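You operate a simulated robot arm through the tools that you are given. There is no shell and no other tool. Be economical: measure what you need, move in short steps, check, and stop when the job is done.

The job below is to be done with a simulated robot arm. You get a single attempt, and the scene is never put back.

JOB
Zero the counter, wind about 2 metres of the blue lead onto the orange reel and lock the winder.
Fine: the plug goes in the reel's clip; measure with the arm down and leave the arm down.

The check looks at the end state, three seconds after you hand in, the way a careful person would. Anything else that was tipped, shoved, dropped, spilled or broken makes it a failure.

ROBOT AND FRAMES
A 6-joint arm with a fingered hand, hanging from a carriage that runs on a gantry, over the field with the corners [49.9, 196.4], [-78.1, 196.4], [-78.2, -63.6], [49.8, -63.6] (x, y) and turns from -44 to 643 degrees about z. Base frame: it is fixed where the carriage stands at the start and does not move with it; the origin is on the floor, on the carriage's upright axis, x ahead of it, y to its left, z up. Readings come in cm, degrees, newtons and seconds.
With the tool pointing down near the work surface it reaches from about 10 to 52 cm from the robot's upright axis, wherever it stands. Its first joint turns from -166.0 to 166.0 degrees. Places, roughly: blue crank wheel [50, -70, 80]; counter reset key [50, 0, 80]; measuring arm [50, -20, 90]; orange reel (18x19x10 cm) [50, -40, 80]; winder lock lever [40, -60, 80]. Payload 4 kg.
The tool frame sits at the grasp point between the pads (the TCP): z along the fingers, y along the line on which they close. The tips reach 3 cm beyond it. The gripper opens to 10.4 cm. The gripper's body begins 3.5 cm behind the TCP. The gripper is a hand of 5 fingers: y runs from the thumb to the fingers, the wrist lies at [-1.5, -11.3, -19] in the tool frame, and closing takes about 1.5 s.
Orientation is that of the tool frame in the base frame, as a unit quaternion [w, x, y, z]. With the fingers straight down and the wrist toward the robot, the tool's x, y and z point along [0, 1, 0], [1, 0, 0] and [0, 0, -1] of the base frame.

CONTROLS
- The arm moves only by the tool step_arm. Its argument "rows" is a list of rows, each a list of 7 numbers: the shift along the tool's x, y, z in units of 20 mm (1.0 is 20 mm), then the turn, a rotation vector about the tool's x, y, z in units of 5 degrees (1.0 is 5 degrees), then the gripper command, from -1 (shut) to 1 (fully open), values between in proportion. In form: [[dx, dy, dz, ax, ay, az, gripper], ...]. A call has 1 to 20 rows; each row shifts and turns the commanded pose from where the row before left it, along the tool's axes as they then stand. A call with a number of a shift or a turn outside -1 to 1 is refused whole. A row lasts 0.2 s, in which the tool goes at most 5 cm and 8.6 degrees; a call with a longer step from one row to the next is refused whole, and so is a gripper value outside its range. A pose out of reach is approached as far as the arm can. The call stops where the force on the tool passes 90 N (or 10 N more than at its start, if that is more) or the arm is blocked; 0.2 s more then pass. The fingers move at their own pace (about 4.5 cm/s each) and stop on an object; they squeeze with about 23 N. The grip force told is the motor's: it shows also when the fingers shut on nothing. Time passes only in rows, and 0.2 s behind the last, so rows that do not move let the fingers close. It gives the time, the measured TCP pose, the force on the tool (base axes), the opening and the grip force at its end, in the units of the frame above (readings bear some noise), with the torque about the TCP (base axes, N m) and any sound that the robot's microphone picked up, and new pictures: "pictures" is both (left out), scene, wrist or none.
- Cameras (640 x 400 px; columns grow to the right, rows downward): "scene" is now at [23.85, -4.6, 179.53]; the picture's right is [-0.78, -0.63, 0.00], its down [-0.58, 0.71, -0.39] and it looks along [0.24, -0.30, -0.92] (base axes); focal length 294 px, centre (320, 200). "wrist" rides on the gripper at [6, -8.3, -12] in the tool frame; the picture's right is [-0.79, 0.29, -0.54], its down [-0.56, -0.71, 0.44] and it looks along [-0.26, 0.65, 0.72] (tool axes); focal length 234 px, centre (320, 200). There is no depth. A picture from a camera that has moved, and an enlarged one, comes with that camera's place and axes in the base frame and with its lens.
- lift_body(by): slides the trunk up (or, below 0, down) by that many cm; the arm and the scene camera ride with it, the base frame stays. It gives what a move gives, with no picture.
- base_move(legs): drives the robot by 1 to 6 legs, each [ahead, left, turn to the left] in cm, cm and degrees, along the robot's own axes; the way and the turn of a leg run together, so that a leg with both is an arc; at most 150 cm and 180 degrees a leg. The arm and the cameras ride along, it lands a little off, and it stops where it bumps. It keeps to its track: a leg is cut to what the track allows. It gives what a move gives, and a new picture of the scene camera.
- grasp_type(shape): the hand has 5 fingers and takes this shape, open, in about a second: jaw (thumb against the fingers, like two jaws); tri (thumb and two fingers); tip (a fingertip pinch); poke (one finger out to press); point (the index stretched); flat (the hand flat); cup (the hand cupped); fist (a fist). The gripper value then closes the fingers along that shape, each until it touches; the sizes above hold for jaw. It gives what a move gives, with no picture.
- head_to(pan, tilt): turns the head with the scene camera to pan (to the left, within 155 degrees either way) and tilt (down, from -29 to 69), counted from straight ahead of the robot. It gives what a move gives, and a new picture of the scene camera.
- enlarge(camera, box): a new picture of the part [left, top, right, bottom] of that camera's present view, enlarged. It takes no simulated time.
- job_done(): hands the job in; it is judged then, once.

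Work in short steps. Places have to be worked out from the pictures, the camera data and where the tool is seen: move nearer, look again, correct. Check each grasp and each placing, and mend what went wrong. You have 120 turns and 260 pictures in all, those below and enlarged ones among them. Open the gripper and draw the arm clear of the work before you hand the job in, unless the task says otherwise; then end with one line.

The tools are called by a JSON object that holds its "method" and its "body". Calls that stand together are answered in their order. step_arm: Moves the arm, as the interface text tells. Its arguments: {"type":"object","properties":{"rows":{"type":"array","items":{"type":"array","items":{"type":"number"}}},"pictures":{"type":"string","enum":["both","scene","wrist","none"]}},"required":["rows"]} The other tools are called the same way: lift_body (by) slides the trunk up or down; grasp_type (shape) gives the hand a shape; base_move (legs) drives the base; head_to (pan, tilt) turns the head that bears the scene camera; enlarge (camera, box) takes an enlarged picture of a part of a camera's view; job_done () hands the job in.

At the start:

```text
t: 0.0
ee_pos: [26.96, -30.41, 100.0]
orientation: [0.0, 0.708, 0.706, 0.001]
contact_force: [0.1, -0.3, -0.9]
ft_torque: [-0.01, -0.02, 0.0]
width: 10.37
finger_force: 0.0
shape: jaw
trunk travel left (down, up): [-53.0, 6.8]
robot x, y, heading: [-0.05, -0.05, -0.1]
head pan, tilt: [-50.8, 67.2]
```

scene: 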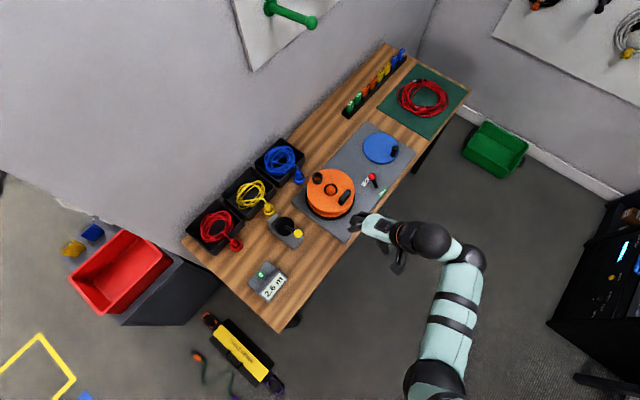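
wrist: 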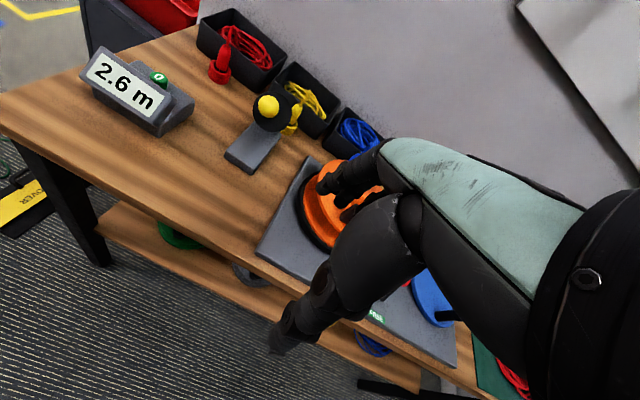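

I start by looking closer at the bench: the winder, the counter, the measuring arm, and the leads.

{"method": "enlarge", "body": {"camera": "scene", "box": [290, 110, 430, 250]}}

{"method": "enlarge", "body": {"camera": "scene", "box": [180, 130, 340, 310]}}

{"method": "enlarge", "body": {"camera": "wrist", "box": [180, 0, 420, 200]}}

```text
2.86 times, centred on (360, 180) of scene
camera zoom: at [23.85, -4.6, 179.53], right [-0.78, -0.63, 0.0], down [-0.58, 0.71, -0.39], along [0.24, -0.3, -0.92], focal length 841 px, centre (206, 257)
```

zoom: 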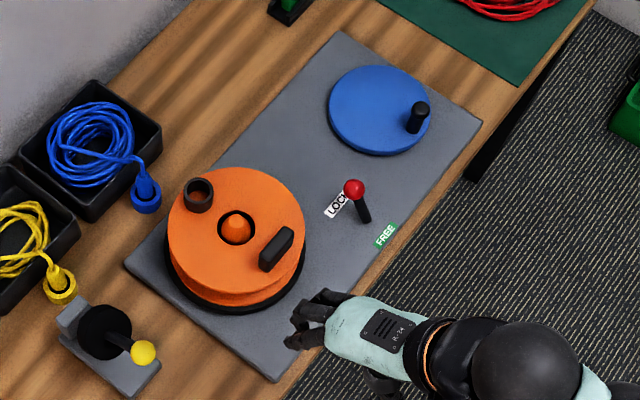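

```text
2.22 times, centred on (260, 220) of scene
camera zoom: at [23.85, -4.6, 179.53], right [-0.78, -0.63, 0.0], down [-0.58, 0.71, -0.39], along [0.24, -0.3, -0.92], focal length 654 px, centre (453, 156)
```

zoom: 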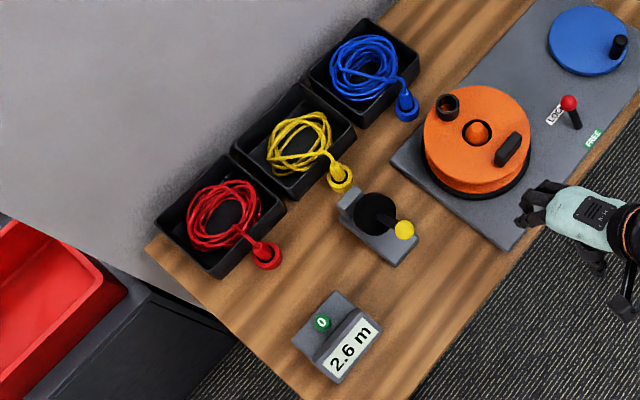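

```text
2.00 times, centred on (300, 100) of wrist
camera zoom: at [18.57, -24.25, 111.92], right [0.29, -0.79, 0.54], down [-0.71, -0.56, -0.44], along [0.65, -0.26, -0.72], focal length 468 px, centre (360, 400)
```

zoom: 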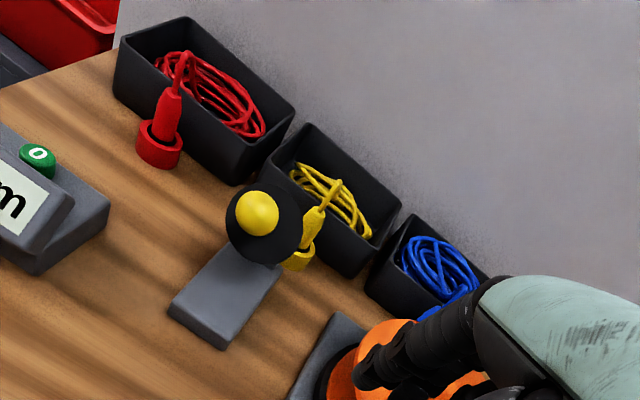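

The parts are about where they were listed: the key is near (47, -4, 82.5), the reel near (48, -40) and the wheel near (45, -69). I drive the carriage so everything comes within reach, going up a little first to be safe.

{"method": "step_arm", "body": {"rows": [[0, 0, -1, 0, 0, 0, 1], [0, 0, -1, 0, 0, 0, 1], [0, 0, -1, 0, 0, 0, 1], [0, 0, -1, 0, 0, 0, 1], [0, 0, -1, 0, 0, 0, 1]], "pictures": "none"}}

{"method": "base_move", "body": {"legs": [[0, -42, 0], [12, 0, 0]]}}

{"method": "head_to", "body": {"pan": 0, "tilt": 67}}

```text
t: 1.2
ee_pos: [31.09, -31.07, 103.6]
orientation: [0.001, 0.708, 0.707, -0.001]
contact_force: [0.9, -0.4, -0.7]
ft_torque: [-0.02, -0.01, 0.0]
width: 10.37
finger_force: 0.2
shape: jaw
out of reach, approached as far as the arm can: row 1, 2, 3, 4, 5
trunk travel left (down, up): [-53.0, 6.8]
robot x, y, heading: [-0.07, 0.18, -0.1]
head pan, tilt: [-50.8, 67.2]
```

```text
t: 4.6
ee_pos: [43.38, -72.56, 103.58]
orientation: [0.0, 0.708, 0.707, 0.0]
contact_force: [0.6, -0.3, -0.9]
ft_torque: [0.03, -0.03, -0.01]
width: 10.37
finger_force: 0.1
shape: jaw
trunk travel left (down, up): [-53.0, 6.8]
robot x, y, heading: [12.08, -41.86, 0.0]
head pan, tilt: [-50.8, 67.2]
camera scene: at [35.96, -46.35, 179.53], right [-0.77, -0.63, 0.0], down [-0.59, 0.71, -0.39], along [0.25, -0.3, -0.92], focal length 294 px, centre (320, 200)
```

scene: 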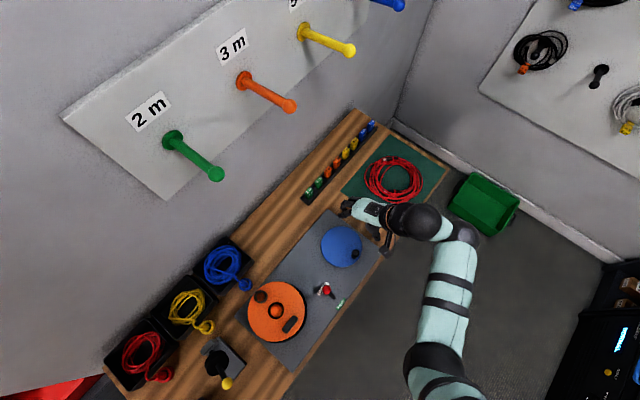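

```text
t: 5.8
ee_pos: [43.36, -72.71, 103.52]
orientation: [0.001, 0.707, 0.708, -0.001]
contact_force: [-0.5, 0.4, 0.0]
ft_torque: [0.0, 0.0, 0.0]
width: 10.36
finger_force: 0.0
shape: jaw
trunk travel left (down, up): [-53.0, 6.8]
robot x, y, heading: [11.79, -41.97, -0.0]
head pan, tilt: [0.0, 67.0]
camera scene: at [38.11, -41.86, 179.56], right [0.0, -1.0, 0.0], down [-0.92, 0.0, -0.39], along [0.39, 0.0, -0.92], focal length 294 px, centre (320, 200)
```

scene: 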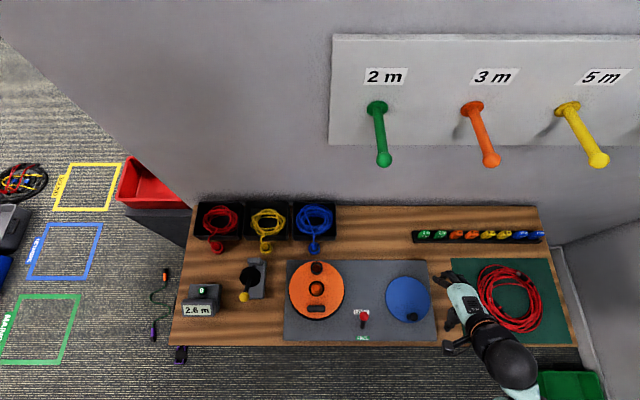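

This overhead view is aligned with the bench, so I enlarge the winder and the left side.

{"method": "enlarge", "body": {"camera": "scene", "box": [270, 195, 450, 345]}}

{"method": "enlarge", "body": {"camera": "scene", "box": [170, 195, 350, 345]}}

{"method": "enlarge", "body": {"camera": "scene", "box": [340, 290, 390, 345]}}

{"method": "enlarge", "body": {"camera": "wrist", "box": [0, 0, 640, 400]}}

```text
2.67 times, centred on (360, 270) of scene
camera zoom: at [38.11, -41.86, 179.56], right [0.0, -1.0, 0.0], down [-0.92, 0.0, -0.39], along [0.39, 0.0, -0.92], focal length 785 px, centre (213, 13)
```

zoom: 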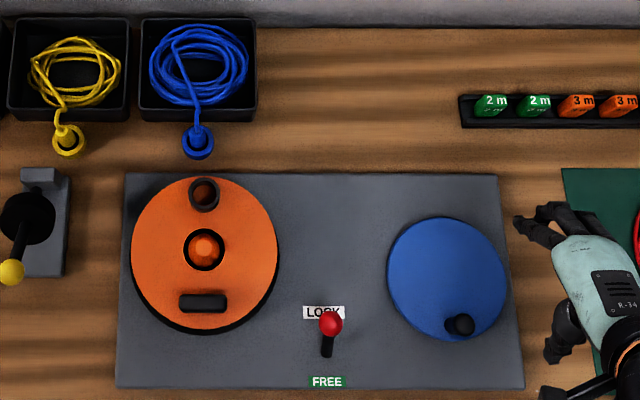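

```text
2.67 times, centred on (260, 270) of scene
camera zoom: at [38.11, -41.86, 179.56], right [0.0, -1.0, 0.0], down [-0.92, 0.0, -0.39], along [0.39, 0.0, -0.92], focal length 785 px, centre (480, 13)
```

zoom: 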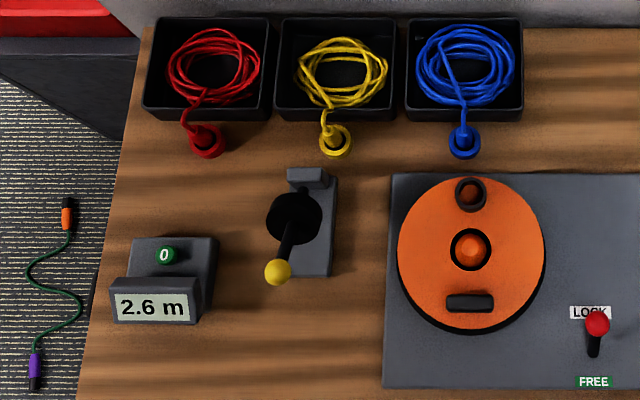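

```text
7.27 times, centred on (365, 318) of scene
camera zoom: at [38.11, -41.86, 179.56], right [0.0, -1.0, 0.0], down [-0.92, 0.0, -0.39], along [0.39, 0.0, -0.92], focal length 2141 px, centre (-7, -654)
```

zoom: 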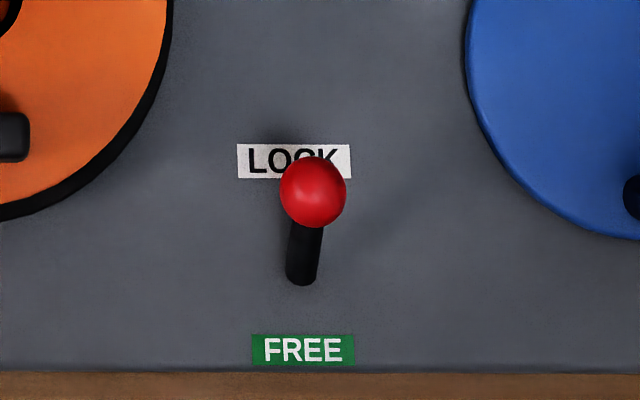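

```text
1.00 times, centred on (320, 200) of wrist (not enlarged: the box is as wide or as high as the picture)
camera zoom: at [34.89, -66.53, 115.47], right [0.29, -0.79, 0.54], down [-0.7, -0.56, -0.44], along [0.65, -0.26, -0.72], focal length 234 px, centre (320, 200)
```

zoom: 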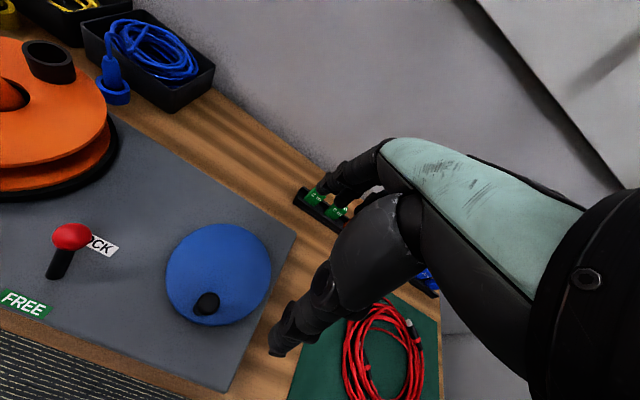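

The lever's ball sits at about (40.4, -55.2, 84), leaning towards LOCK. The clip top is at about (54.3, -40.8, 88.2), the plug near (62.2, -39.7, 81.7), and the measuring arm's knob at about (45.4, -20.1, 91), so the arm is up. I move over for a close wrist look at the measuring arm and counter.

{"method": "base_move", "body": {"legs": [[-9, 0, 0], [0, 55, 0]]}}

{"method": "enlarge", "body": {"camera": "wrist", "box": [0, 0, 640, 400]}}

```text
t: 9.7
ee_pos: [34.02, -18.52, 103.59]
orientation: [0.002, 0.709, 0.705, 0.0]
contact_force: [-0.4, -0.7, 0.1]
ft_torque: [0.01, 0.01, 0.0]
width: 10.35
finger_force: 0.0
shape: jaw
trunk travel left (down, up): [-53.0, 6.8]
robot x, y, heading: [3.09, 12.34, 0.0]
head pan, tilt: [0.0, 67.0]
camera scene: at [29.09, 12.39, 179.56], right [0.0, -1.0, 0.0], down [-0.92, 0.0, -0.39], along [0.39, 0.0, -0.92], focal length 294 px, centre (320, 200)
```

scene: 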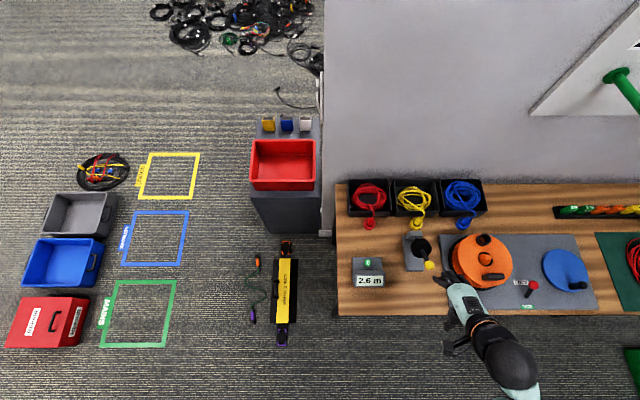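

```text
1.00 times, centred on (320, 200) of wrist (not enlarged: the box is as wide or as high as the picture)
camera zoom: at [25.71, -12.29, 115.47], right [0.29, -0.79, 0.54], down [-0.71, -0.56, -0.44], along [0.65, -0.26, -0.72], focal length 234 px, centre (320, 200)
```

zoom: 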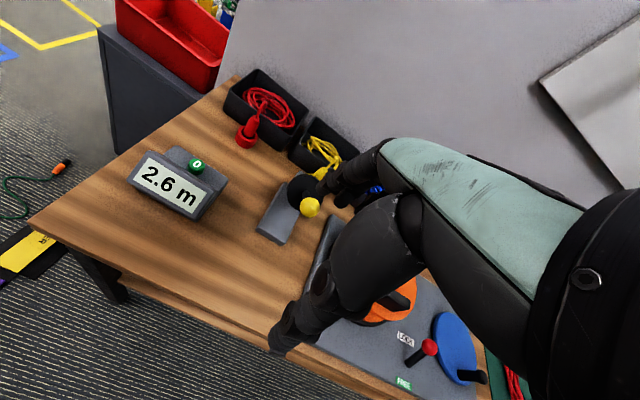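

{"method": "enlarge", "body": {"camera": "wrist", "box": [220, 130, 380, 260]}}

{"method": "enlarge", "body": {"camera": "scene", "box": [380, 215, 460, 285]}}

```text
3.08 times, centred on (300, 195) of wrist
camera zoom: at [25.71, -12.29, 115.47], right [0.29, -0.79, 0.54], down [-0.71, -0.56, -0.44], along [0.65, -0.26, -0.72], focal length 720 px, centre (382, 215)
```

zoom: 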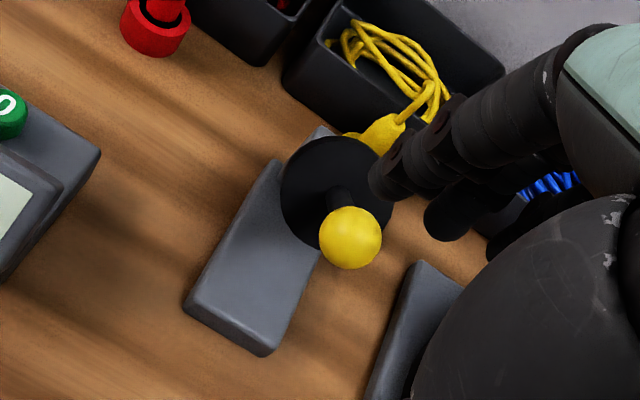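

```text
5.71 times, centred on (420, 250) of scene
camera zoom: at [29.09, 12.39, 179.56], right [0.0, -1.0, 0.0], down [-0.92, 0.0, -0.39], along [0.39, 0.0, -0.92], focal length 1682 px, centre (-251, -86)
```

zoom: 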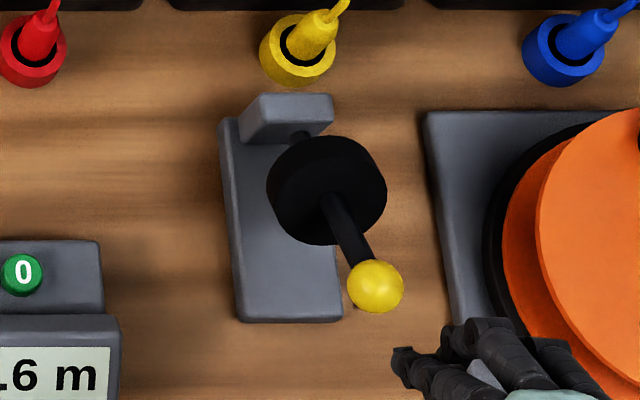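

The measuring arm is up, pivoted at its back post. I do the plug first, so I drive to put the plug and clip in comfortable reach, then turn the hand by -90° about its axis so it closes along the bench's length, clear of the tray.

{"method": "base_move", "body": {"legs": [[0, -64, 0], [18, 0, 0]]}}

{"method": "step_arm", "body": {"rows": [[0, 0, 0, 0, 0, -1, 1], [0, 0, 0, 0, 0, -1, 1], [0, 0, 0, 0, 0, -1, 1], [0, 0, 0, 0, 0, -1, 1], [0, 0, 0, 0, 0, -1, 1], [0, 0, 0, 0, 0, -1, 1], [0, 0, 0, 0, 0, -1, 1], [0, 0, 0, 0, 0, -1, 1], [0, 0, 0, 0, 0, -1, 1], [0, 0, 0, 0, 0, -1, 1], [0, 0, 0, 0, 0, -1, 1], [0, 0, 0, 0, 0, -1, 1], [0, 0, 0, 0, 0, -1, 1], [0, 0, 0, 0, 0, -1, 1], [0, 0, 0, 0, 0, -1, 1], [0, 0, 0, 0, 0, -1, 1], [0, 0, 0, 0, 0, -1, 1], [0, 0, 0, 0, 0, -1, 1]]}}

```text
t: 14.3
ee_pos: [51.28, -82.12, 103.5]
orientation: [0.0, 0.71, 0.704, -0.001]
contact_force: [-0.1, -0.3, 0.3]
ft_torque: [0.02, 0.0, -0.03]
width: 10.36
finger_force: 0.1
shape: jaw
trunk travel left (down, up): [-53.0, 6.8]
robot x, y, heading: [20.74, -51.15, -0.1]
head pan, tilt: [0.0, 67.0]
camera scene: at [46.42, -51.2, 179.55], right [-0.01, -1.0, 0.0], down [-0.92, 0.01, -0.39], along [0.39, 0.0, -0.92], focal length 294 px, centre (320, 200)
```

scene: 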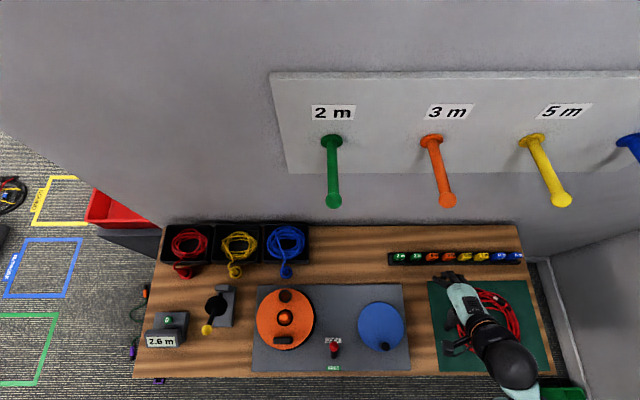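

```text
t: 18.1
ee_pos: [51.63, -79.7, 100.94]
orientation: [0.001, 0.005, 1.0, -0.003]
contact_force: [0.2, -0.5, -0.2]
ft_torque: [-0.01, -0.02, -0.02]
width: 10.38
finger_force: 0.1
shape: jaw
out of reach, approached as far as the arm can: row 1, 2, 3, 4, 5, 6, 14, 15, 16, 17, 18
trunk travel left (down, up): [-53.0, 6.8]
robot x, y, heading: [20.1, -50.84, -0.4]
head pan, tilt: [0.0, 67.0]
camera scene: at [46.42, -51.2, 179.56], right [-0.01, -1.0, 0.0], down [-0.92, 0.01, -0.39], along [0.39, 0.0, -0.92], focal length 294 px, centre (320, 200)
camera wrist: at [45.53, -87.72, 113.01], right [0.79, 0.29, 0.54], down [0.55, -0.71, -0.43], along [0.26, 0.64, -0.72], focal length 234 px, centre (320, 200)
```

scene: 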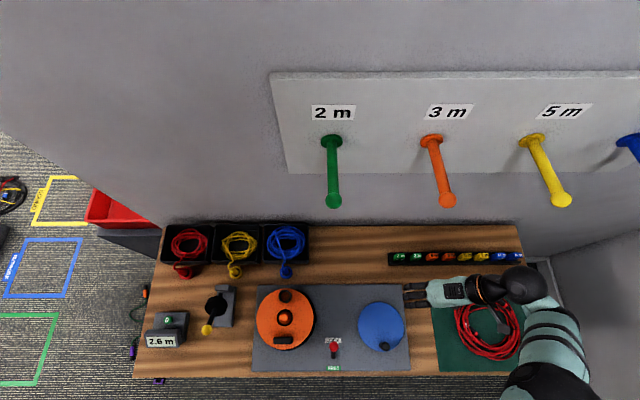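
wrist: 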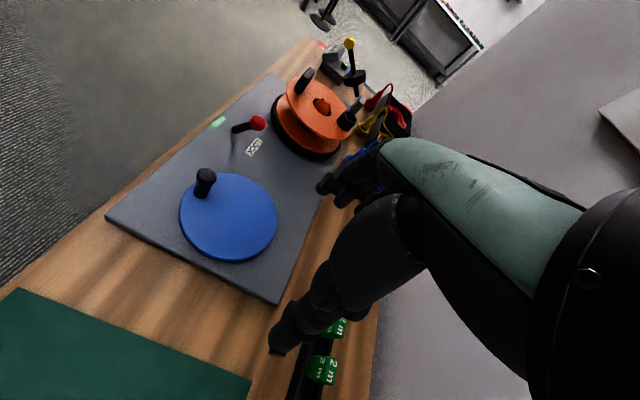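

The view is clear, and the crank handle stands up on the blue wheel. I move the hand over to hover above the blue plug.

{"method": "step_arm", "body": {"rows": [[-0.5, 1, 0, 0, 0, 0, 1], [-0.5, 1, 0, 0, 0, 0, 1], [-0.5, 1, 0, 0, 0, 0, 1], [-0.5, 1, 0, 0, 0, 0, 1], [-0.5, 1, 0, 0, 0, 0, 1], [-0.5, 1, 0, 0, 0, 0, 1], [-0.5, 1, 0, 0, 0, 0, 1], [-0.5, 1, 0, 0, 0, 0, 1], [-0.5, 1, 0, 0, 0, 0, 1], [-0.5, 1, 0, 0, 0, 0, 1], [0, 1, 0, 0, 0, 0, 1], [0, 1, 0, 0, 0, 0, 1], [0, 1, 0, 0, 0, 0, 1], [0, 1, 0, 0, 0, 0, 1], [0, 1, 0, 0, 0, 0, 1]]}}

{"method": "enlarge", "body": {"camera": "wrist", "box": [220, 60, 420, 220]}}

```text
t: 21.3
ee_pos: [65.17, -51.87, 97.79]
orientation: [0.0, 0.004, 1.0, 0.0]
contact_force: [-0.4, -0.5, 0.4]
ft_torque: [0.01, -0.01, 0.0]
width: 10.38
finger_force: 0.1
shape: jaw
out of reach, approached as far as the arm can: row 1, 2, 3, 4, 5, 6, 8, 11, 12, 13, 14
trunk travel left (down, up): [-53.0, 6.8]
robot x, y, heading: [20.37, -50.92, -0.3]
head pan, tilt: [0.0, 67.0]
camera scene: at [46.42, -51.2, 179.56], right [-0.01, -1.0, 0.0], down [-0.92, 0.01, -0.39], along [0.39, 0.0, -0.92], focal length 294 px, centre (320, 200)
camera wrist: at [59.1, -60.09, 109.69], right [0.79, 0.28, 0.54], down [0.55, -0.71, -0.43], along [0.26, 0.64, -0.72], focal length 234 px, centre (320, 200)
```

scene: 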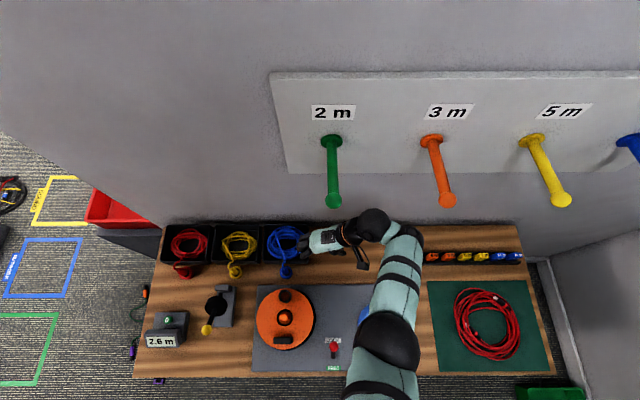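
wrist: 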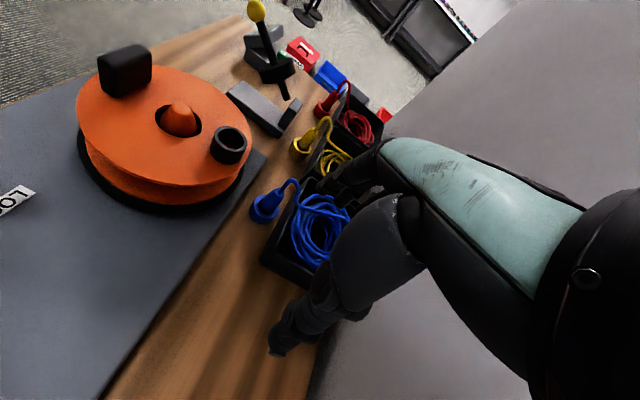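

```text
2.50 times, centred on (320, 140) of wrist
camera zoom: at [59.1, -60.09, 109.69], right [0.79, 0.28, 0.54], down [0.55, -0.71, -0.43], along [0.26, 0.64, -0.72], focal length 585 px, centre (320, 350)
```

zoom: 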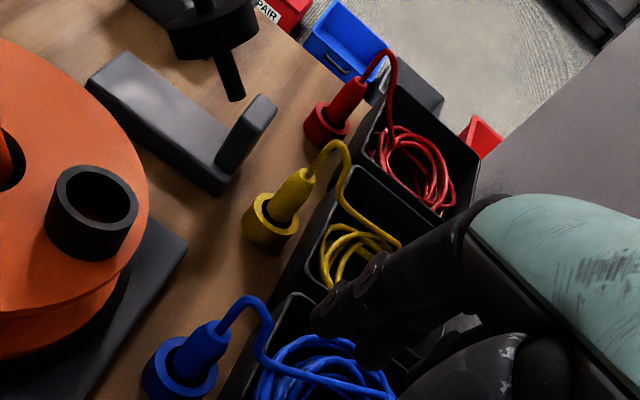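

The plug body is at about (62.3, -39.7, 81.7), with its top near z 83.3 and the holder rim near z 80. I move above it and come down partway to check alignment.

{"method": "step_arm", "body": {"rows": [[0.25, 1, 0.2, 0, 0, 0, 1], [0.25, 1, 0.2, 0, 0, 0, 1], [0.25, 1, 0.2, 0, 0, 0, 1], [0.25, 1, 0.2, 0, 0, 0, 1], [0.25, 1, 0.2, 0, 0, 0, 1], [0.2, 1, 0.2, 0, 0, 0, 1], [0, 0.1, 0.5, 0, 0, 0, 1], [0, 0, 0.5, 0, 0, 0, 1]]}}

{"method": "enlarge", "body": {"camera": "scene", "box": [240, 215, 340, 295]}}

```text
t: 23.1
ee_pos: [62.42, -39.57, 93.34]
orientation: [0.0, 0.005, 1.0, -0.002]
contact_force: [0.0, 0.2, 0.0]
ft_torque: [0.03, 0.0, 0.04]
width: 10.37
finger_force: 0.0
shape: jaw
trunk travel left (down, up): [-53.0, 6.8]
robot x, y, heading: [20.54, -51.01, -0.7]
head pan, tilt: [0.0, 67.0]
camera scene: at [46.42, -51.2, 179.56], right [-0.01, -1.0, 0.0], down [-0.92, 0.01, -0.39], along [0.39, 0.0, -0.92], focal length 294 px, centre (320, 200)
camera wrist: at [56.23, -47.81, 105.33], right [0.79, 0.28, 0.54], down [0.55, -0.71, -0.43], along [0.26, 0.64, -0.72], focal length 234 px, centre (320, 200)
```

scene: 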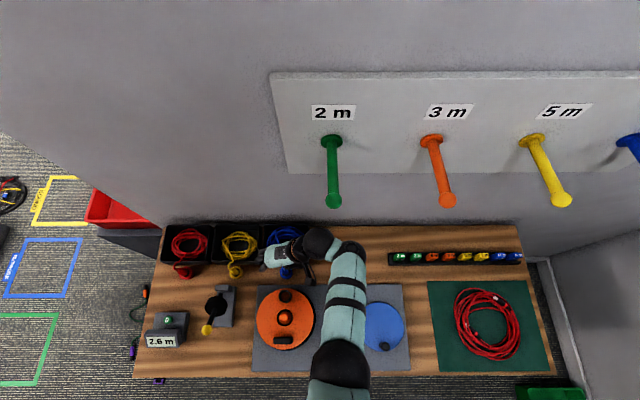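
wrist: 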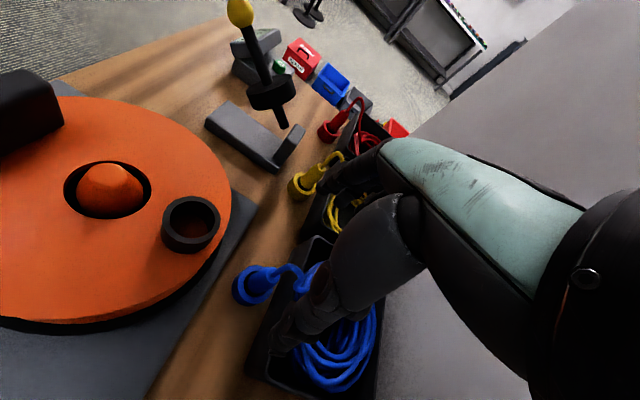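

```text
5.00 times, centred on (290, 255) of scene
camera zoom: at [46.42, -51.2, 179.56], right [-0.01, -1.0, 0.0], down [-0.92, 0.01, -0.39], along [0.39, 0.0, -0.92], focal length 1472 px, centre (470, -75)
```

zoom: 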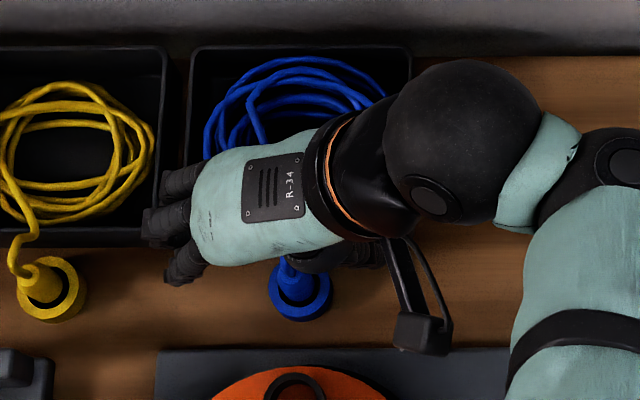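

The jaw shape spreads the fingers to about x = 67, which could touch the tray front. I switch to the fingertip pinch and look at it.

{"method": "grasp_type", "body": {"shape": "tip"}}

{"method": "enlarge", "body": {"camera": "scene", "box": [240, 215, 340, 295]}}

{"method": "enlarge", "body": {"camera": "wrist", "box": [0, 0, 640, 400]}}

```text
t: 24.0
ee_pos: [62.4, -39.6, 93.43]
orientation: [0.0, 0.005, 1.0, -0.001]
contact_force: [0.1, -0.5, 0.6]
ft_torque: [-0.02, -0.02, 0.01]
width: 10.39
finger_force: 0.1
shape: tip
trunk travel left (down, up): [-53.0, 6.8]
robot x, y, heading: [20.25, -50.89, -0.4]
head pan, tilt: [0.0, 67.0]
```

```text
5.00 times, centred on (290, 255) of scene
camera zoom: at [46.42, -51.2, 179.56], right [-0.01, -1.0, 0.0], down [-0.92, 0.01, -0.39], along [0.39, 0.0, -0.92], focal length 1472 px, centre (470, -75)
```

zoom: 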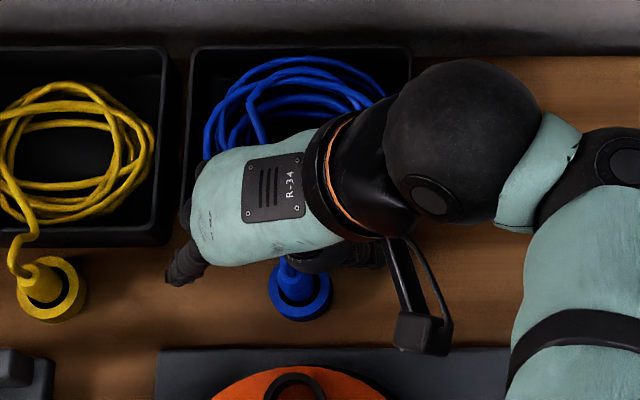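

```text
1.00 times, centred on (320, 200) of wrist (not enlarged: the box is as wide or as high as the picture)
camera zoom: at [56.22, -47.82, 105.35], right [0.79, 0.28, 0.54], down [0.55, -0.71, -0.43], along [0.26, 0.64, -0.72], focal length 234 px, centre (320, 200)
```

zoom: 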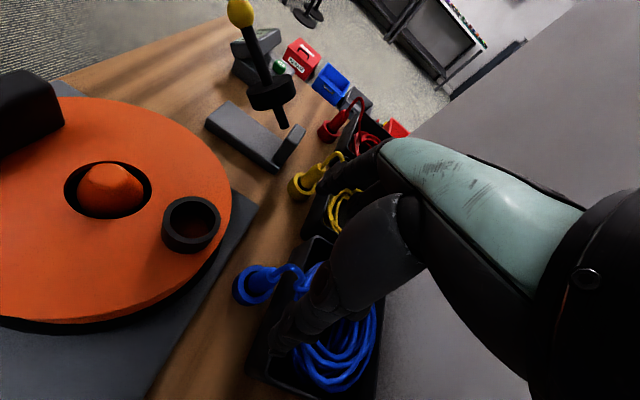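

Now only the thumb and index are extended, clear of the tray. I come down to about z = 83.3 around the plug.

{"method": "step_arm", "body": {"rows": [[0, 0, 1, 0, 0, 0, 1], [0, 0, 1, 0, 0, 0, 1], [0, 0, 1, 0, 0, 0, 1], [0, 0, 1, 0, 0, 0, 1], [0, 0, 1, 0, 0, 0, 1], [0, 0, 0, 0, 0, 0, 1]]}}

{"method": "enlarge", "body": {"camera": "scene", "box": [240, 215, 340, 295]}}

{"method": "enlarge", "body": {"camera": "wrist", "box": [180, 200, 420, 400]}}

```text
t: 25.4
ee_pos: [61.72, -39.83, 86.05]
orientation: [0.0, 0.005, 1.0, -0.001]
contact_force: [0.4, -0.2, 0.5]
ft_torque: [0.02, 0.0, 0.02]
width: 10.37
finger_force: 0.1
shape: tip
out of reach, approached as far as the arm can: row 4, 5
trunk travel left (down, up): [-53.0, 6.8]
robot x, y, heading: [20.35, -50.55, -0.4]
head pan, tilt: [0.0, 67.0]
camera scene: at [46.42, -51.2, 179.56], right [-0.01, -1.0, 0.0], down [-0.92, 0.01, -0.39], along [0.39, 0.0, -0.92], focal length 294 px, centre (320, 200)
camera wrist: at [55.62, -48.05, 97.95], right [0.79, 0.28, 0.54], down [0.55, -0.71, -0.43], along [0.26, 0.64, -0.72], focal length 234 px, centre (320, 200)
```

scene: 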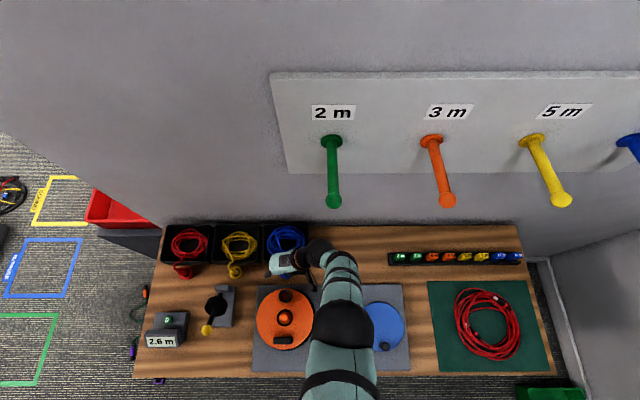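
wrist: 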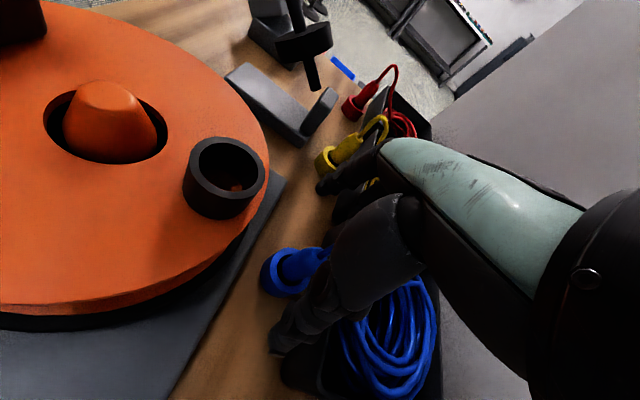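

```text
5.00 times, centred on (290, 255) of scene
camera zoom: at [46.42, -51.2, 179.56], right [-0.01, -1.0, 0.0], down [-0.92, 0.01, -0.39], along [0.39, 0.0, -0.92], focal length 1472 px, centre (470, -75)
```

zoom: 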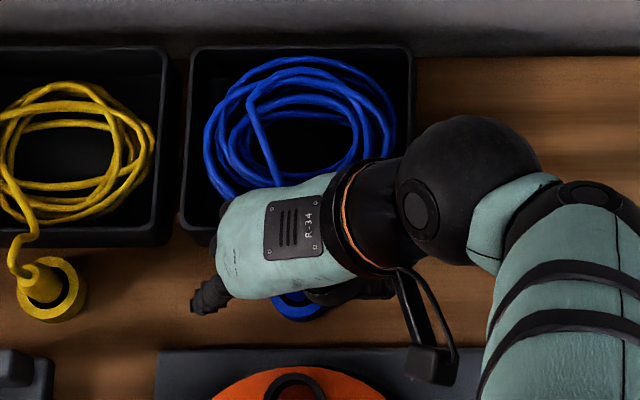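

```text
2.00 times, centred on (300, 300) of wrist
camera zoom: at [55.62, -48.05, 97.95], right [0.79, 0.28, 0.54], down [0.55, -0.71, -0.43], along [0.26, 0.64, -0.72], focal length 468 px, centre (360, 0)
```

zoom: 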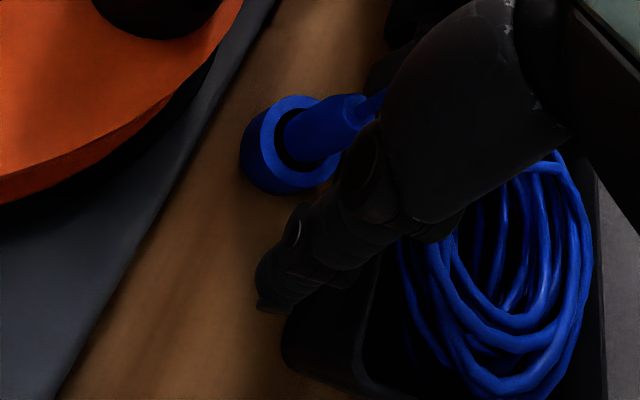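

The arm ran out of downward reach, so I lower the trunk to bring the fingertips to the plug and correct x by half a centimetre.

{"method": "lift_body", "body": {"by": -2.5}}

{"method": "step_arm", "body": {"rows": [[-0.25, -0.05, 0, 0, 0, 0, 1], [0, 0, 0, 0, 0, 0, 1]], "pictures": "wrist"}}

```text
t: 26.1
ee_pos: [61.71, -39.69, 83.5]
orientation: [-0.001, 0.004, 1.0, -0.001]
contact_force: [-0.7, 0.6, 0.5]
ft_torque: [0.01, 0.03, -0.04]
width: 10.39
finger_force: 0.0
shape: tip
trunk travel left (down, up): [-50.5, 9.3]
robot x, y, heading: [20.37, -51.13, -0.1]
head pan, tilt: [0.0, 67.0]
```

```text
t: 26.7
ee_pos: [61.85, -39.94, 83.61]
orientation: [0.0, 0.004, 1.0, 0.0]
contact_force: [-0.4, 0.0, -0.8]
ft_torque: [0.01, 0.01, 0.02]
width: 10.39
finger_force: 0.0
shape: tip
out of reach, approached as far as the arm can: row 1
trunk travel left (down, up): [-50.5, 9.3]
robot x, y, heading: [20.4, -50.91, -0.2]
head pan, tilt: [0.0, 67.0]
camera wrist: at [55.61, -48.05, 95.45], right [0.79, 0.28, 0.54], down [0.55, -0.71, -0.43], along [0.26, 0.64, -0.72], focal length 234 px, centre (320, 200)
```

wrist: 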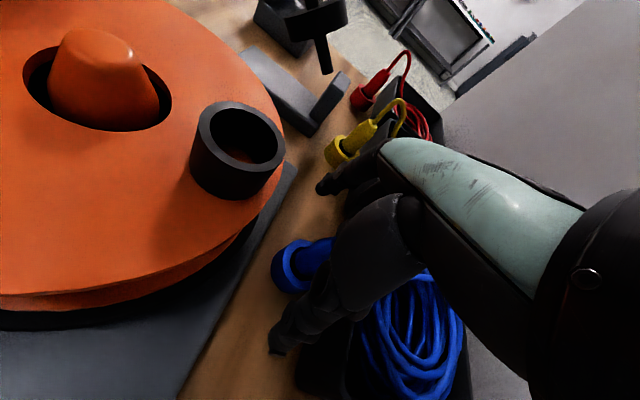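

The fingers straddle the plug, so I close the pinch slowly and watch the width and force.

{"method": "step_arm", "body": {"rows": [[0, 0, 0, 0, 0, 0, 0.4], [0, 0, 0, 0, 0, 0, 0], [0, 0, 0, 0, 0, 0, -0.4], [0, 0, 0, 0, 0, 0, -0.8], [0, 0, 0, 0, 0, 0, -1], [0, 0, 0, 0, 0, 0, -1], [0, 0, 0, 0, 0, 0, -1], [0, 0, 0, 0, 0, 0, -1], [0, 0, 0, 0, 0, 0, -1], [0, 0, 0, 0, 0, 0, -1]]}}

{"method": "enlarge", "body": {"camera": "wrist", "box": [220, 180, 420, 360]}}

```text
t: 28.9
ee_pos: [61.58, -40.05, 83.41]
orientation: [-0.001, 0.005, 1.0, -0.001]
contact_force: [-2.7, -4.0, -2.1]
ft_torque: [-0.1, 0.05, -0.04]
width: 0.0
finger_force: 22.7
shape: tip
trunk travel left (down, up): [-50.5, 9.3]
robot x, y, heading: [20.75, -50.64, -0.4]
head pan, tilt: [0.0, 67.0]
camera scene: at [46.4, -51.23, 177.04], right [-0.01, -1.0, 0.0], down [-0.92, 0.01, -0.39], along [0.39, 0.0, -0.92], focal length 294 px, centre (320, 200)
camera wrist: at [55.53, -48.15, 95.42], right [0.79, 0.28, 0.54], down [0.55, -0.71, -0.43], along [0.26, 0.64, -0.72], focal length 234 px, centre (320, 200)
```

scene: 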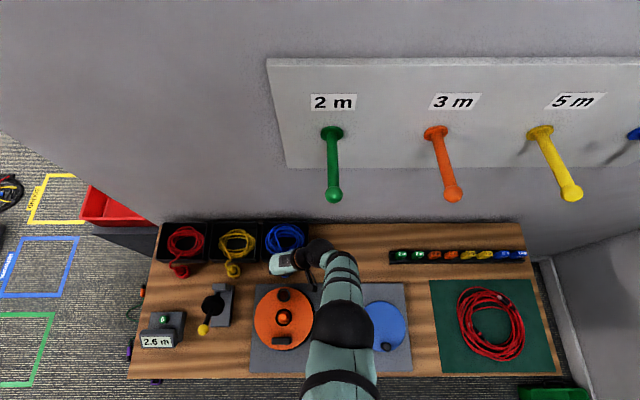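
wrist: 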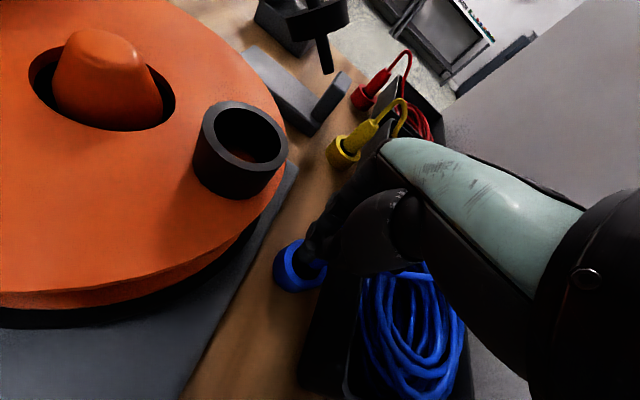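

```text
2.22 times, centred on (320, 270) of wrist
camera zoom: at [55.53, -48.15, 95.42], right [0.79, 0.28, 0.54], down [0.55, -0.71, -0.43], along [0.26, 0.64, -0.72], focal length 520 px, centre (320, 44)
```

zoom: 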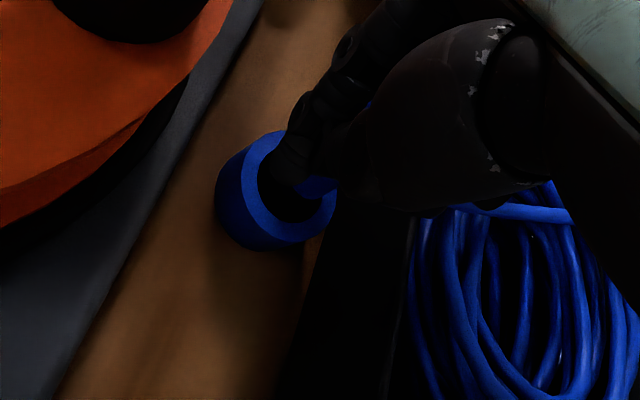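

The width reads 0, so the fingers closed on the near side of the plug and missed it. I open, back the fingers up, and look at what the plug did.

{"method": "step_arm", "body": {"rows": [[0, 0, 0, 0, 0, 0, 0], [0, 0, 0, 0, 0, 0, 0.6], [0, 0, 0, 0, 0, 0, 1], [0, 0, 0, 0, 0, 0, 1], [0, 0, 0, 0, 0, 0, 1], [0, 0, 0, 0, 0, 0, 1], [0, 0, 0, 0, 0, 0, 1]], "pictures": "none"}}

{"method": "enlarge", "body": {"camera": "wrist", "box": [220, 180, 420, 360]}}

{"method": "enlarge", "body": {"camera": "scene", "box": [240, 215, 340, 295]}}

```text
t: 30.5
ee_pos: [61.74, -39.73, 83.48]
orientation: [0.0, 0.005, 1.0, -0.001]
contact_force: [0.6, -0.7, 0.2]
ft_torque: [0.0, -0.05, -0.01]
width: 10.36
finger_force: 0.1
shape: tip
trunk travel left (down, up): [-50.5, 9.3]
robot x, y, heading: [20.3, -50.44, -0.3]
head pan, tilt: [0.0, 67.0]
```

```text
2.22 times, centred on (320, 270) of wrist
camera zoom: at [55.61, -48.05, 95.45], right [0.79, 0.28, 0.54], down [0.55, -0.71, -0.43], along [0.26, 0.64, -0.72], focal length 520 px, centre (320, 44)
```

zoom: 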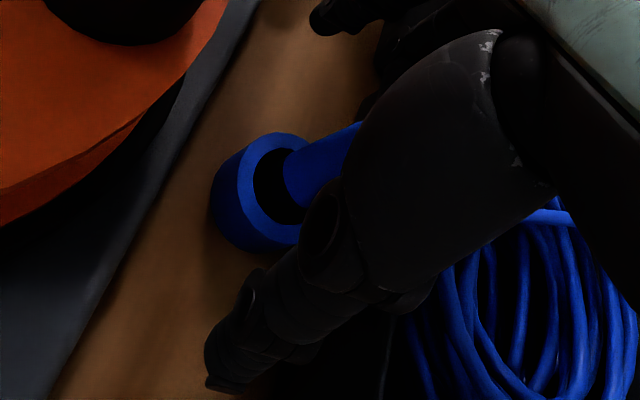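

```text
5.00 times, centred on (290, 255) of scene
camera zoom: at [46.42, -51.2, 177.06], right [-0.01, -1.0, 0.0], down [-0.92, 0.01, -0.39], along [0.39, 0.0, -0.92], focal length 1472 px, centre (470, -75)
```

zoom: 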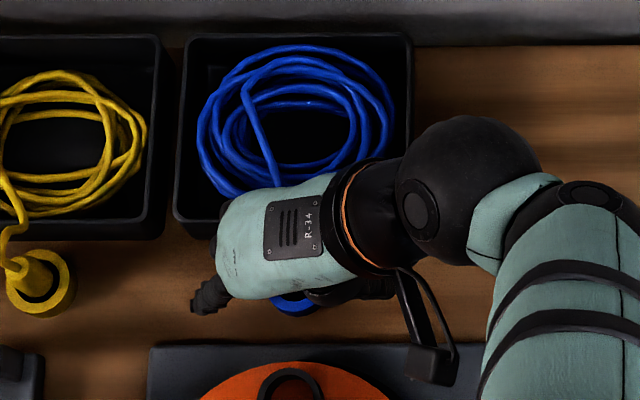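

The plug still stands in its holder but leans back a little. I advance the carriage 1.5 cm so the finger plane meets it.

{"method": "base_move", "body": {"legs": [[1.5, 0, 0]]}}

{"method": "enlarge", "body": {"camera": "wrist", "box": [220, 180, 420, 360]}}

```text
t: 31.3
ee_pos: [63.25, -39.93, 83.59]
orientation: [0.0, 0.004, 1.0, -0.001]
contact_force: [0.0, -0.7, -0.3]
ft_torque: [0.03, -0.01, 0.02]
width: 10.36
finger_force: 0.0
shape: tip
trunk travel left (down, up): [-50.5, 9.3]
robot x, y, heading: [21.94, -50.97, -0.4]
head pan, tilt: [0.0, 67.0]
camera scene: at [47.92, -51.21, 177.06], right [-0.01, -1.0, 0.0], down [-0.92, 0.01, -0.39], along [0.39, 0.0, -0.92], focal length 294 px, centre (320, 200)
```

scene: 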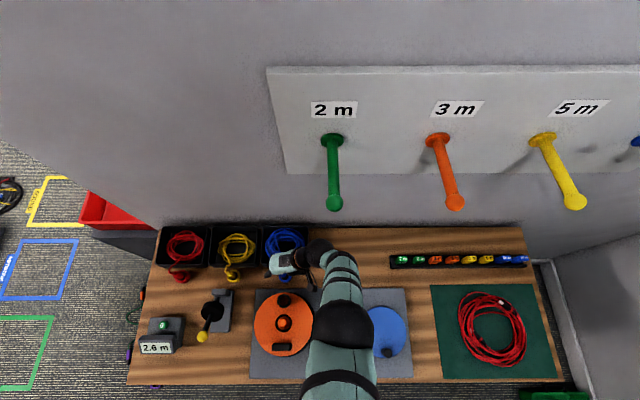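

```text
2.22 times, centred on (320, 270) of wrist
camera zoom: at [57.1, -48.06, 95.45], right [0.79, 0.28, 0.54], down [0.55, -0.71, -0.43], along [0.26, 0.64, -0.72], focal length 520 px, centre (320, 44)
```

zoom: 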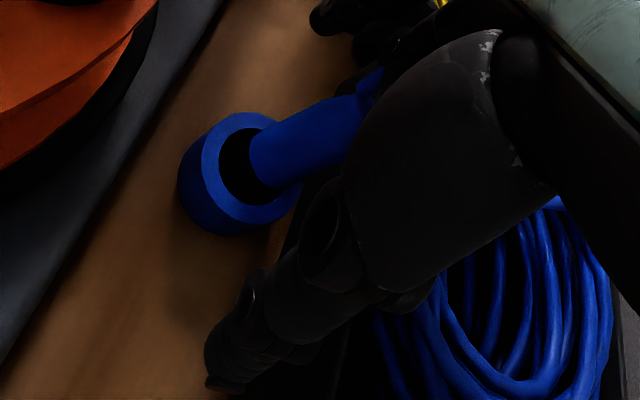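

The plug's middle now lies at about (63.0, -39.4, 82), in line with the fingers. I close again.

{"method": "step_arm", "body": {"rows": [[0, 0.15, 0, 0, 0, 0, 0.5], [0, 0, 0, 0, 0, 0, 0], [0, 0, 0, 0, 0, 0, -0.4], [0, 0, 0, 0, 0, 0, -0.8], [0, 0, 0, 0, 0, 0, -1], [0, 0, 0, 0, 0, 0, -1], [0, 0, 0, 0, 0, 0, -1], [0, 0, 0, 0, 0, 0, -1], [0, 0, 0, 0, 0, 0, -1]], "pictures": "none"}}

{"method": "enlarge", "body": {"camera": "wrist", "box": [220, 180, 420, 360]}}

```text
t: 33.3
ee_pos: [63.0, -39.61, 83.4]
orientation: [-0.001, 0.005, 1.0, -0.001]
contact_force: [-10.9, -3.4, 3.4]
ft_torque: [-0.09, 0.19, -0.01]
width: 0.8
finger_force: 22.7
shape: tip
trunk travel left (down, up): [-50.5, 9.3]
robot x, y, heading: [21.8, -51.01, -0.4]
head pan, tilt: [0.0, 67.0]
```

```text
2.22 times, centred on (320, 270) of wrist
camera zoom: at [56.82, -47.8, 95.38], right [0.79, 0.28, 0.54], down [0.55, -0.71, -0.44], along [0.26, 0.64, -0.72], focal length 520 px, centre (320, 44)
```

zoom: 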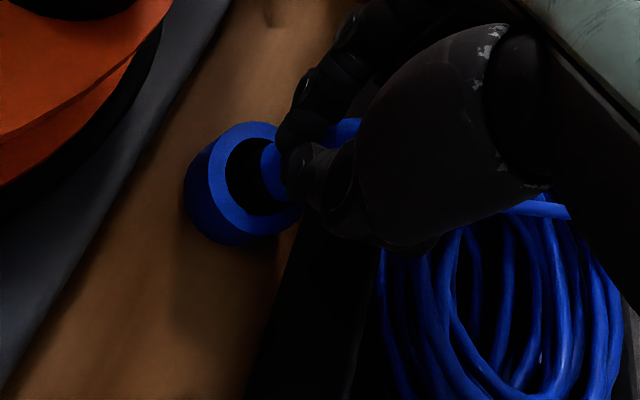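

The tips caught only the near edge of the plug (width 0.8, sideways force about 11 N). I open and advance another 1.2 cm before closing again.

{"method": "step_arm", "body": {"rows": [[0, 0, 0, 0, 0, 0, 0], [0, 0, 0, 0, 0, 0, 0.6], [0, 0, 0, 0, 0, 0, 1], [0, 0, 0, 0, 0, 0, 1], [0, 0, 0, 0, 0, 0, 1], [0, 0, 0, 0, 0, 0, 1], [0, 0, 0, 0, 0, 0, 1]], "pictures": "none"}}

{"method": "base_move", "body": {"legs": [[1.2, 0, 0]]}}

{"method": "enlarge", "body": {"camera": "wrist", "box": [220, 180, 420, 360]}}

```text
t: 34.9
ee_pos: [63.25, -39.56, 83.55]
orientation: [-0.001, 0.004, 1.0, -0.001]
contact_force: [0.0, 1.0, -0.3]
ft_torque: [0.01, 0.03, 0.0]
width: 10.36
finger_force: 0.1
shape: tip
trunk travel left (down, up): [-50.5, 9.3]
robot x, y, heading: [21.85, -51.12, -0.4]
head pan, tilt: [0.0, 67.0]
```

```text
t: 35.6
ee_pos: [64.43, -39.62, 83.44]
orientation: [-0.001, 0.004, 1.0, 0.0]
contact_force: [0.6, 0.4, 0.3]
ft_torque: [0.01, 0.04, -0.04]
width: 10.36
finger_force: 0.1
shape: tip
trunk travel left (down, up): [-50.5, 9.3]
robot x, y, heading: [23.44, -50.75, -0.6]
head pan, tilt: [0.0, 67.0]
camera scene: at [49.13, -51.22, 177.06], right [-0.01, -1.0, 0.0], down [-0.92, 0.01, -0.39], along [0.39, 0.0, -0.92], focal length 294 px, centre (320, 200)
```

scene: 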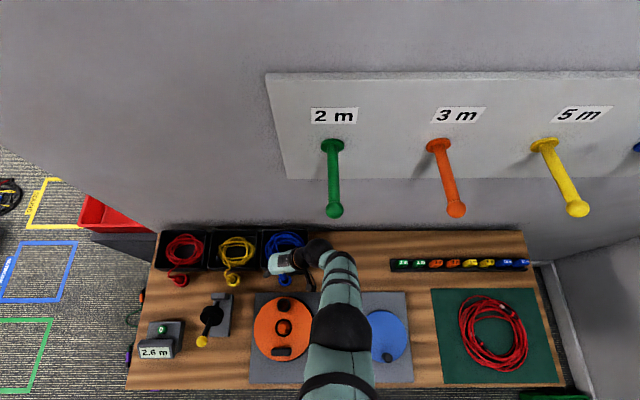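

```text
2.22 times, centred on (320, 270) of wrist
camera zoom: at [58.31, -47.75, 95.45], right [0.79, 0.28, 0.54], down [0.55, -0.71, -0.43], along [0.26, 0.64, -0.72], focal length 520 px, centre (320, 44)
```

zoom: 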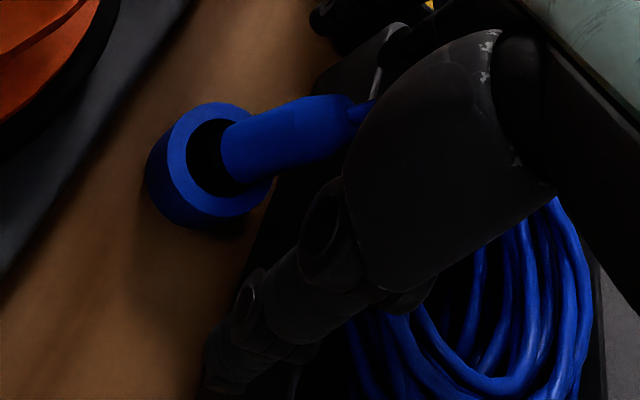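

The closed tips meet near (300, 150) in this view and the plug axis passes at about (300, 128), so I shift +y by half a centimetre and close.

{"method": "step_arm", "body": {"rows": [[0, 0.3, 0, 0, 0, 0, 0.8], [0, 0, 0, 0, 0, 0, 0.4], [0, 0, 0, 0, 0, 0, 0], [0, 0, 0, 0, 0, 0, -0.4], [0, 0, 0, 0, 0, 0, -0.8], [0, 0, 0, 0, 0, 0, -1], [0, 0, 0, 0, 0, 0, -1], [0, 0, 0, 0, 0, 0, -1], [0, 0, 0, 0, 0, 0, -1], [0, 0, 0, 0, 0, 0, -1]], "pictures": "none"}}

{"method": "enlarge", "body": {"camera": "wrist", "box": [220, 180, 420, 360]}}

```text
t: 37.8
ee_pos: [64.44, -39.02, 83.51]
orientation: [0.0, 0.004, 1.0, -0.001]
contact_force: [-2.2, 0.8, -0.3]
ft_torque: [0.01, 0.03, -0.06]
width: 1.58
finger_force: 22.9
shape: tip
trunk travel left (down, up): [-50.5, 9.3]
robot x, y, heading: [23.08, -50.75, -0.5]
head pan, tilt: [0.0, 67.0]
```

```text
2.22 times, centred on (320, 270) of wrist
camera zoom: at [58.27, -47.16, 95.43], right [0.79, 0.28, 0.54], down [0.55, -0.71, -0.44], along [0.26, 0.64, -0.72], focal length 520 px, centre (320, 44)
```

zoom: 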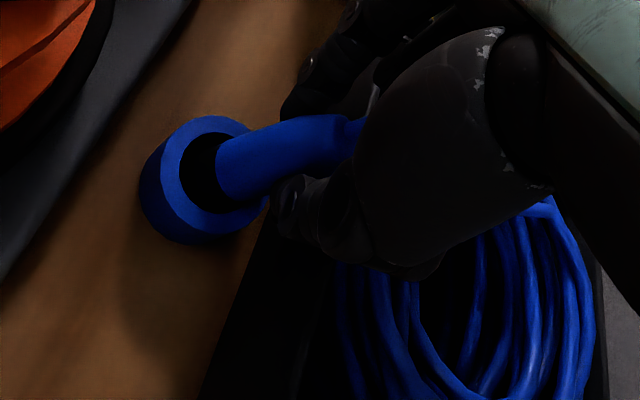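

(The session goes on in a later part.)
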